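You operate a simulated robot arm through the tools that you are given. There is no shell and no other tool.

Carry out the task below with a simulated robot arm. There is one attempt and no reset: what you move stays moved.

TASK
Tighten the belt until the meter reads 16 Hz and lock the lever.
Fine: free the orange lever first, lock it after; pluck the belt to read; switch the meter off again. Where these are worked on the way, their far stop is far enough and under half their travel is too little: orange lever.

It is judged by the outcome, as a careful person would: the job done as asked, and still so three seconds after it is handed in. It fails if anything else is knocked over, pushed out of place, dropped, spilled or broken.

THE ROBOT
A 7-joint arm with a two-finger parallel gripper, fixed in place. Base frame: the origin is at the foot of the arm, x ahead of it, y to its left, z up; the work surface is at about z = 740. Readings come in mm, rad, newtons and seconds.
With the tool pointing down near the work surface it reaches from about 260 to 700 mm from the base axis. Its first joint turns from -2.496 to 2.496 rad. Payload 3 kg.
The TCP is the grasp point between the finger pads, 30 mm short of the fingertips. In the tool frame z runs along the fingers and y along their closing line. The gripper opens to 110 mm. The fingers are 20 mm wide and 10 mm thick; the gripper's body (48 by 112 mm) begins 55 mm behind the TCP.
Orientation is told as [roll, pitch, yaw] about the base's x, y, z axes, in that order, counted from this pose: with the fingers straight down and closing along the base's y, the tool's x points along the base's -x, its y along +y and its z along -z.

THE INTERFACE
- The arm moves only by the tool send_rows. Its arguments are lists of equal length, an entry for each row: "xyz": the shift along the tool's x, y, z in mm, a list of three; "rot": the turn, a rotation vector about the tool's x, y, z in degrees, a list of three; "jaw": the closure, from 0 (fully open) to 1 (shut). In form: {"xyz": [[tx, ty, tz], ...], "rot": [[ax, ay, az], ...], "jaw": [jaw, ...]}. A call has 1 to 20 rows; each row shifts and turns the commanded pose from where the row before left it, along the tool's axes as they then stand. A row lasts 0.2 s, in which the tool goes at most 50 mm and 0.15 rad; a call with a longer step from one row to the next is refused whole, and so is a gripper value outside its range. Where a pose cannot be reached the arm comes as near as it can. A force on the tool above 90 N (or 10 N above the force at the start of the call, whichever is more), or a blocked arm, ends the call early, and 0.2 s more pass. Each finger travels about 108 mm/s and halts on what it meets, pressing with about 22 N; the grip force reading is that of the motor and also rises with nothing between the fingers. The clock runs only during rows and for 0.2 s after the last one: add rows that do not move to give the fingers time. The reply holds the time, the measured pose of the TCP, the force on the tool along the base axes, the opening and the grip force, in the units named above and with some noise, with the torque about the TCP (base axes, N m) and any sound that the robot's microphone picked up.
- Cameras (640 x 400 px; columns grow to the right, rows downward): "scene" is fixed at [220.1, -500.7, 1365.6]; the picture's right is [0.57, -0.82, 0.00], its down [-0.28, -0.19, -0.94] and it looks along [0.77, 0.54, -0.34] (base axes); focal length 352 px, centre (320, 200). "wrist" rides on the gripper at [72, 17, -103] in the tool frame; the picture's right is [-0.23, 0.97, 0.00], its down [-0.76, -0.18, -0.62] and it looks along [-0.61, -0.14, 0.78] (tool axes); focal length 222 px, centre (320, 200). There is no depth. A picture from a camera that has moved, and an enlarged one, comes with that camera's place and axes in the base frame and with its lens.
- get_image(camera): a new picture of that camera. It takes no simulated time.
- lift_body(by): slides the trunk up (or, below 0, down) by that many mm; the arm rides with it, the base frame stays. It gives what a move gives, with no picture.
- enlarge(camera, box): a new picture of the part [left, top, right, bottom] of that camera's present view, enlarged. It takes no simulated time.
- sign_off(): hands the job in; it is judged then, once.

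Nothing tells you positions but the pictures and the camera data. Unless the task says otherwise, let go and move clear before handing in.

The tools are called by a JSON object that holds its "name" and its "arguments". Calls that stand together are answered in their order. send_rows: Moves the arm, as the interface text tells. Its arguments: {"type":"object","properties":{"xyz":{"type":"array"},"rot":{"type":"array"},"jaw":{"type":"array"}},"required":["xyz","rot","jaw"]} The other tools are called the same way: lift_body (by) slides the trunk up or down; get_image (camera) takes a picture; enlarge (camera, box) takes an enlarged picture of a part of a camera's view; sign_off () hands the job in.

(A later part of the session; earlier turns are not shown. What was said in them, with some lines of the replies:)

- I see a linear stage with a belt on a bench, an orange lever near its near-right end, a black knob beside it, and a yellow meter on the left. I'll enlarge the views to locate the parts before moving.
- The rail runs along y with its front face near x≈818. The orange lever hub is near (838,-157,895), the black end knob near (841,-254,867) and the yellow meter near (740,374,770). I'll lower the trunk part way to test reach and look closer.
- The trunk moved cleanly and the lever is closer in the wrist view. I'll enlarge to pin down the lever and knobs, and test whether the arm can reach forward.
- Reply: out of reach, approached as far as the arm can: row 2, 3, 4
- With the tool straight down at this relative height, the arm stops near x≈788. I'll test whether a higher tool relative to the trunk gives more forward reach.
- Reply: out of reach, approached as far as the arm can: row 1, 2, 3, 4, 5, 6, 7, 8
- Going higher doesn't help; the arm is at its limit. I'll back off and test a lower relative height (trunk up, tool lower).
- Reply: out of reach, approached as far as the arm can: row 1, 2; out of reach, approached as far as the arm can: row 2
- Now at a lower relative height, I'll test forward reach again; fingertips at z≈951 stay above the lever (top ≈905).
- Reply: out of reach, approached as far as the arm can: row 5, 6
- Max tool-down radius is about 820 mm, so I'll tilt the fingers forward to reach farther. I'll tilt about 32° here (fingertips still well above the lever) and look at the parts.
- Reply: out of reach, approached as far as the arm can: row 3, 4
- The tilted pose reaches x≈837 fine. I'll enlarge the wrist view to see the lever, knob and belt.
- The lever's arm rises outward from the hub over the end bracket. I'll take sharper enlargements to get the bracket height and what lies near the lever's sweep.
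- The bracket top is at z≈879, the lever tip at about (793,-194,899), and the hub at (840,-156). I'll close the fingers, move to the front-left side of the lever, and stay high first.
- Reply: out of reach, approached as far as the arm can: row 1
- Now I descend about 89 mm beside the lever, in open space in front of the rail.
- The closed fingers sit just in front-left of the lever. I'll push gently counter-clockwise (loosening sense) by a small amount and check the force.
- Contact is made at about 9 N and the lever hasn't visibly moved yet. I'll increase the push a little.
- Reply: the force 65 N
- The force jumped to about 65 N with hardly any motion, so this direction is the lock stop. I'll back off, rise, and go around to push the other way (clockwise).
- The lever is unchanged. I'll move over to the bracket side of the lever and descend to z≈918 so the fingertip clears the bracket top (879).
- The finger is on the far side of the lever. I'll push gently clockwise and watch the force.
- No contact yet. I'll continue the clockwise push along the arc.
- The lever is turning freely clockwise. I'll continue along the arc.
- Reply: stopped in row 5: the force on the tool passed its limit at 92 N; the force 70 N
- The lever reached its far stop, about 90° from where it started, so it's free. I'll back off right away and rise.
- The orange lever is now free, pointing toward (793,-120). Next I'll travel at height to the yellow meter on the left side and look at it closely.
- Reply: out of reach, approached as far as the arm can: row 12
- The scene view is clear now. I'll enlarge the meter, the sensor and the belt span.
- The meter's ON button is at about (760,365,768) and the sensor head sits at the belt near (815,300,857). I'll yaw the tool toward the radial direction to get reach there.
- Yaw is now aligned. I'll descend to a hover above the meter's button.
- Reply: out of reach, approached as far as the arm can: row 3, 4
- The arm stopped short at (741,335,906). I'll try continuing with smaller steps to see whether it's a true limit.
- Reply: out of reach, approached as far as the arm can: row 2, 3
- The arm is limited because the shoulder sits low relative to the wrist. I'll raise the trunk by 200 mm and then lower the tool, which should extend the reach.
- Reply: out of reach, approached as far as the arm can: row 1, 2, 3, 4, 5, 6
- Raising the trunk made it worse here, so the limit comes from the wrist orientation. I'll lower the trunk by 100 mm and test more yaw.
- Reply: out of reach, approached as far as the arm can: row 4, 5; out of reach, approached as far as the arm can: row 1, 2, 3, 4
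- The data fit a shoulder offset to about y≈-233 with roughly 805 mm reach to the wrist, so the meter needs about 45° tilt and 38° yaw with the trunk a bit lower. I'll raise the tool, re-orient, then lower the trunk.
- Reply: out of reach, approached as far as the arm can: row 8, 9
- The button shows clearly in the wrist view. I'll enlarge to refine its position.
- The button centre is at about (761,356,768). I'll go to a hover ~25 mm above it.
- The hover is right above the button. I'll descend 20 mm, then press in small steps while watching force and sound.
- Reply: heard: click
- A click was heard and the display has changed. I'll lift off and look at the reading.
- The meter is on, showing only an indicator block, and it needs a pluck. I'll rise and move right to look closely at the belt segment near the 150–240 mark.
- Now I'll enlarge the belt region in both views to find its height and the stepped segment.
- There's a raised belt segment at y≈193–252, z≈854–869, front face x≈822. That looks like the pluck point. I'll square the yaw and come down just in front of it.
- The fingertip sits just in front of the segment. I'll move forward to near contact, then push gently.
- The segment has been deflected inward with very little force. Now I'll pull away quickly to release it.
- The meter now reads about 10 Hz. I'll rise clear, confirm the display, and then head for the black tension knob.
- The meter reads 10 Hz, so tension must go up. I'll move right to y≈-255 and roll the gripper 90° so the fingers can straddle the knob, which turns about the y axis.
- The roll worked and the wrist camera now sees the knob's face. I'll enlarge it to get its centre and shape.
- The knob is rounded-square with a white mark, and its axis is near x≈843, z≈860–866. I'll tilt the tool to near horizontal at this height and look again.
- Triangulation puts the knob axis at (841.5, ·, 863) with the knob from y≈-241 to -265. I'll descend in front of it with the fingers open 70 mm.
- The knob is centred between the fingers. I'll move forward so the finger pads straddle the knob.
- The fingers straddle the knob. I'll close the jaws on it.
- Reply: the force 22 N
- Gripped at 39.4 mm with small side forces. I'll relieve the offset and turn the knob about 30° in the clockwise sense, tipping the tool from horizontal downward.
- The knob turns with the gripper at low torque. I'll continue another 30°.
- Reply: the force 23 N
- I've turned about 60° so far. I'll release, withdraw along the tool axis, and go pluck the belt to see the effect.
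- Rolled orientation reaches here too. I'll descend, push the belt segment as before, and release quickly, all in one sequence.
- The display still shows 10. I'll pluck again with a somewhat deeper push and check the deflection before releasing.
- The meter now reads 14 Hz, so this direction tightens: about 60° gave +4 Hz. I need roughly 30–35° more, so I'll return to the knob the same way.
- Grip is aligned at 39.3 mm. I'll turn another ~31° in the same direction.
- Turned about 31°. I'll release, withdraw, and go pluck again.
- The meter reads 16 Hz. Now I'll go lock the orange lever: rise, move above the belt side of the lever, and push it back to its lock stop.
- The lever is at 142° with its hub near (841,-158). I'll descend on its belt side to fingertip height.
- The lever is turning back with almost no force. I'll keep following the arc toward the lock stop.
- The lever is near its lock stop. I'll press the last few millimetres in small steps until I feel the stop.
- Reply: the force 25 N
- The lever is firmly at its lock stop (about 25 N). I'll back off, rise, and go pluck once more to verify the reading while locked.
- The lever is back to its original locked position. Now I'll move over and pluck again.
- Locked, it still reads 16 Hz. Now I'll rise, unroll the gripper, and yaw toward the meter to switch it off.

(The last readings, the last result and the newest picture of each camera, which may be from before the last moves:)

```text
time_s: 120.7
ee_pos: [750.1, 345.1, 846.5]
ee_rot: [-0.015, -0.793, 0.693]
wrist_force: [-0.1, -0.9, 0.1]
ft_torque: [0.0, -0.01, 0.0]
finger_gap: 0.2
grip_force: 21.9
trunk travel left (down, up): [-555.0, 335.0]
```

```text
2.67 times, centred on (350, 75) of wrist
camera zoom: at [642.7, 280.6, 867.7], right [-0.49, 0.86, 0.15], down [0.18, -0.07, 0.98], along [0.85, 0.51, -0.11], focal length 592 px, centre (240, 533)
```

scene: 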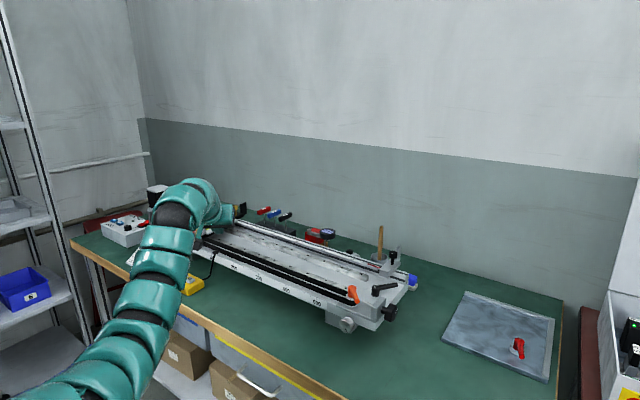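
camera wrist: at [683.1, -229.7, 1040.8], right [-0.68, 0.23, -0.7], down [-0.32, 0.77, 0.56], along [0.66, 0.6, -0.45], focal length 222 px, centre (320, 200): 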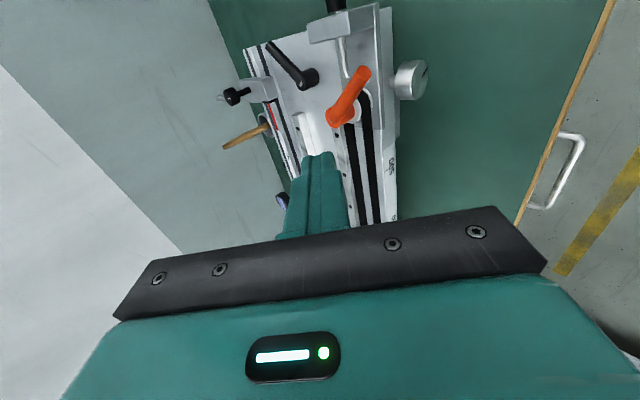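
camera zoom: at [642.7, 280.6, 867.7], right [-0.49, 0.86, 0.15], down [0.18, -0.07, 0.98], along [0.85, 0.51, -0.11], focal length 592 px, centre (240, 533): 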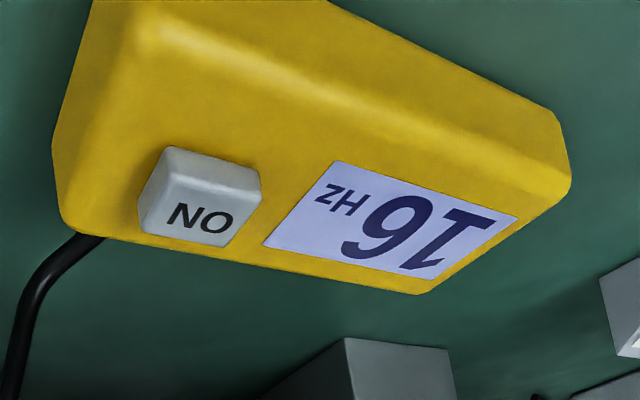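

The hover is right over the button and the display reads 16. I'll press it once to switch the meter off.

{"name": "send_rows", "arguments": {"xyz": [[10.2, 0, 10], [10.2, 0, 10], [10.2, 0, 10], [0, 0, 0], [2.5, 0, 2.4], [0, 0, 0]], "rot": [[0, 0, 0], [0, 0, 0], [0, 0, 0], [0, 0, 0], [0, 0, 0], [0, 0, 0]], "jaw": [1, 1, 1, 1, 1, 1]}}

{"name": "get_image", "arguments": {"camera": "wrist"}}

```text
time_s: 122.1
ee_pos: [750.2, 344.8, 802.4]
ee_rot: [-0.013, -0.794, 0.69]
wrist_force: [-0.5, 0.1, 3.4]
ft_torque: [0.03, -0.05, 0.0]
finger_gap: 0.0
grip_force: 22.2
trunk travel left (down, up): [-555.0, 335.0]
heard: click
```

```text
taken
camera wrist: at [643.5, 280.5, 822.3], right [-0.49, 0.86, 0.15], down [0.18, -0.07, 0.98], along [0.85, 0.51, -0.11], focal length 222 px, centre (320, 200)
```

wrist: 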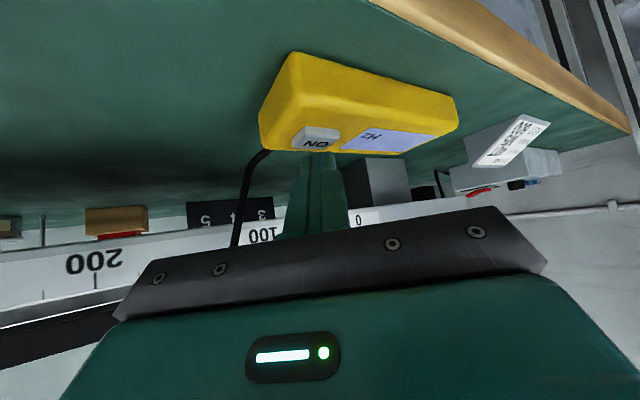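

A click was heard and the display went blank, so the meter is off. I'll lift straight up and clear, then check everything.

{"name": "send_rows", "arguments": {"xyz": [[-7, 0, -7], [-18, 0, -17.6], [-18, 0, -17.6], [-18, 0, -17.6], [-18, 0, -17.6], [-18, 0, -17.6], [15, 0, -15], [15, 0, -15], [0, 0, 0]], "rot": [[0, 0, 0], [0, 0, 0], [0, 0, 0], [0, 0, 0], [0, 0, 0], [0, 0, 0], [0, 0, 0], [0, 0, 0], [0, 0, 0]], "jaw": [1, 1, 1, 1, 1, 1, 1, 1, 1]}}

{"name": "get_image", "arguments": {"camera": "scene"}}

{"name": "enlarge", "arguments": {"camera": "scene", "box": [310, 240, 430, 335]}}

{"name": "enlarge", "arguments": {"camera": "scene", "box": [130, 215, 260, 305]}}

{"name": "get_image", "arguments": {"camera": "wrist"}}

```text
time_s: 124.1
ee_pos: [715.5, 321.9, 936.8]
ee_rot: [-0.012, -0.795, 0.69]
wrist_force: [-0.2, 0.5, -0.6]
ft_torque: [0.04, -0.01, 0.01]
finger_gap: 0.0
grip_force: 22.0
trunk travel left (down, up): [-555.0, 335.0]
```

```text
taken
```

scene: 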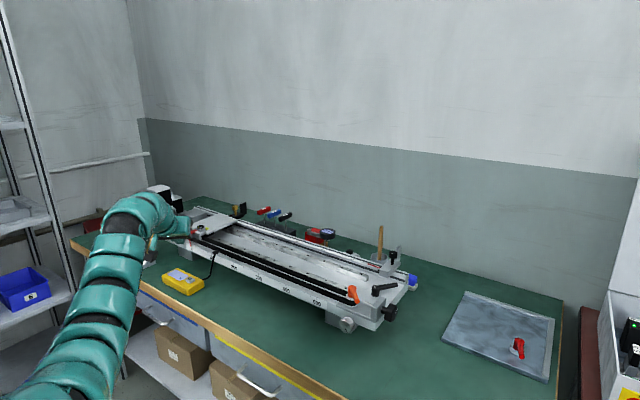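

```text
4.21 times, centred on (370, 288) of scene
camera zoom: at [220.1, -500.7, 1365.6], right [0.57, -0.82, 0.0], down [-0.28, -0.19, -0.94], along [0.77, 0.54, -0.34], focal length 1484 px, centre (110, -168)
```

zoom: 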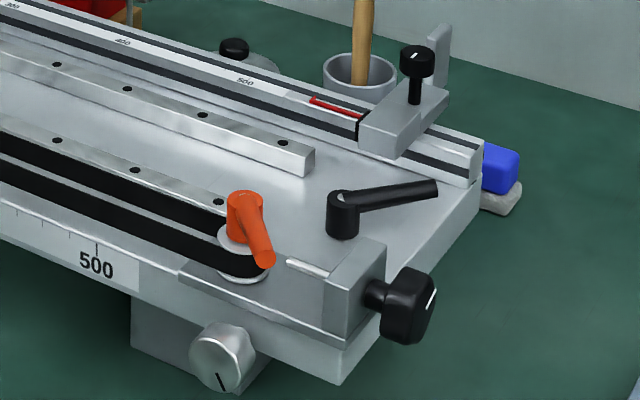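

```text
4.44 times, centred on (195, 260) of scene
camera zoom: at [220.1, -500.7, 1365.6], right [0.57, -0.82, 0.0], down [-0.28, -0.19, -0.94], along [0.77, 0.54, -0.34], focal length 1567 px, centre (876, -67)
```

zoom: 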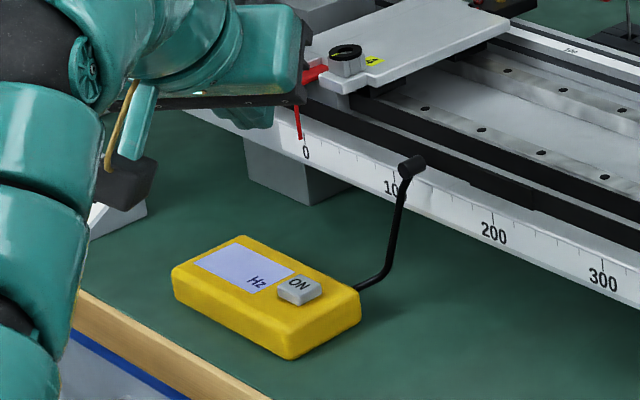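

```text
taken
camera wrist: at [609.3, 257.4, 957.7], right [-0.49, 0.86, 0.15], down [0.18, -0.07, 0.98], along [0.85, 0.51, -0.11], focal length 222 px, centre (320, 200)
```

wrist: 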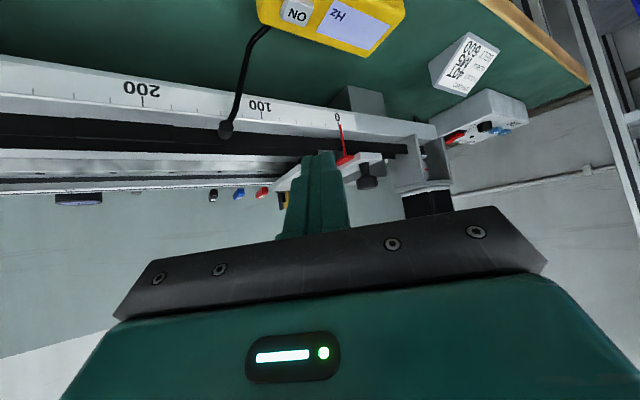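

The meter is off and unmoved, the orange lever is at its locked stop, the last reading was 16 Hz with the lever locked, and the arm is clear with nothing displaced. I'm handing in.

{"name": "sign_off", "arguments": {}}

```text
The job is handed in.
```

The belt is tightened to 16 Hz, the orange lever is locked, and the job is handed in.

- **Lever:** I freed it to its far stop before tightening. Afterwards I pushed it back against its lock stop, where it matches its original locked position.
- **Belt tension:** The first reading was 10 Hz. I turned the black end knob about 91° in total, and the readings went to 14 Hz and then 16 Hz. I plucked once more after locking the lever and the meter still read 16 Hz. It shows whole numbers only, so the true value could be up to about half a hertz off.
- **Meter:** I switched it on for the readings and off again at the end; the display is blank.

The end-of-job pictures showed nothing else knocked over or moved. Freeing the lever, I ran into the far stop at just over the 90 N force limit, and I saw no damage from it.
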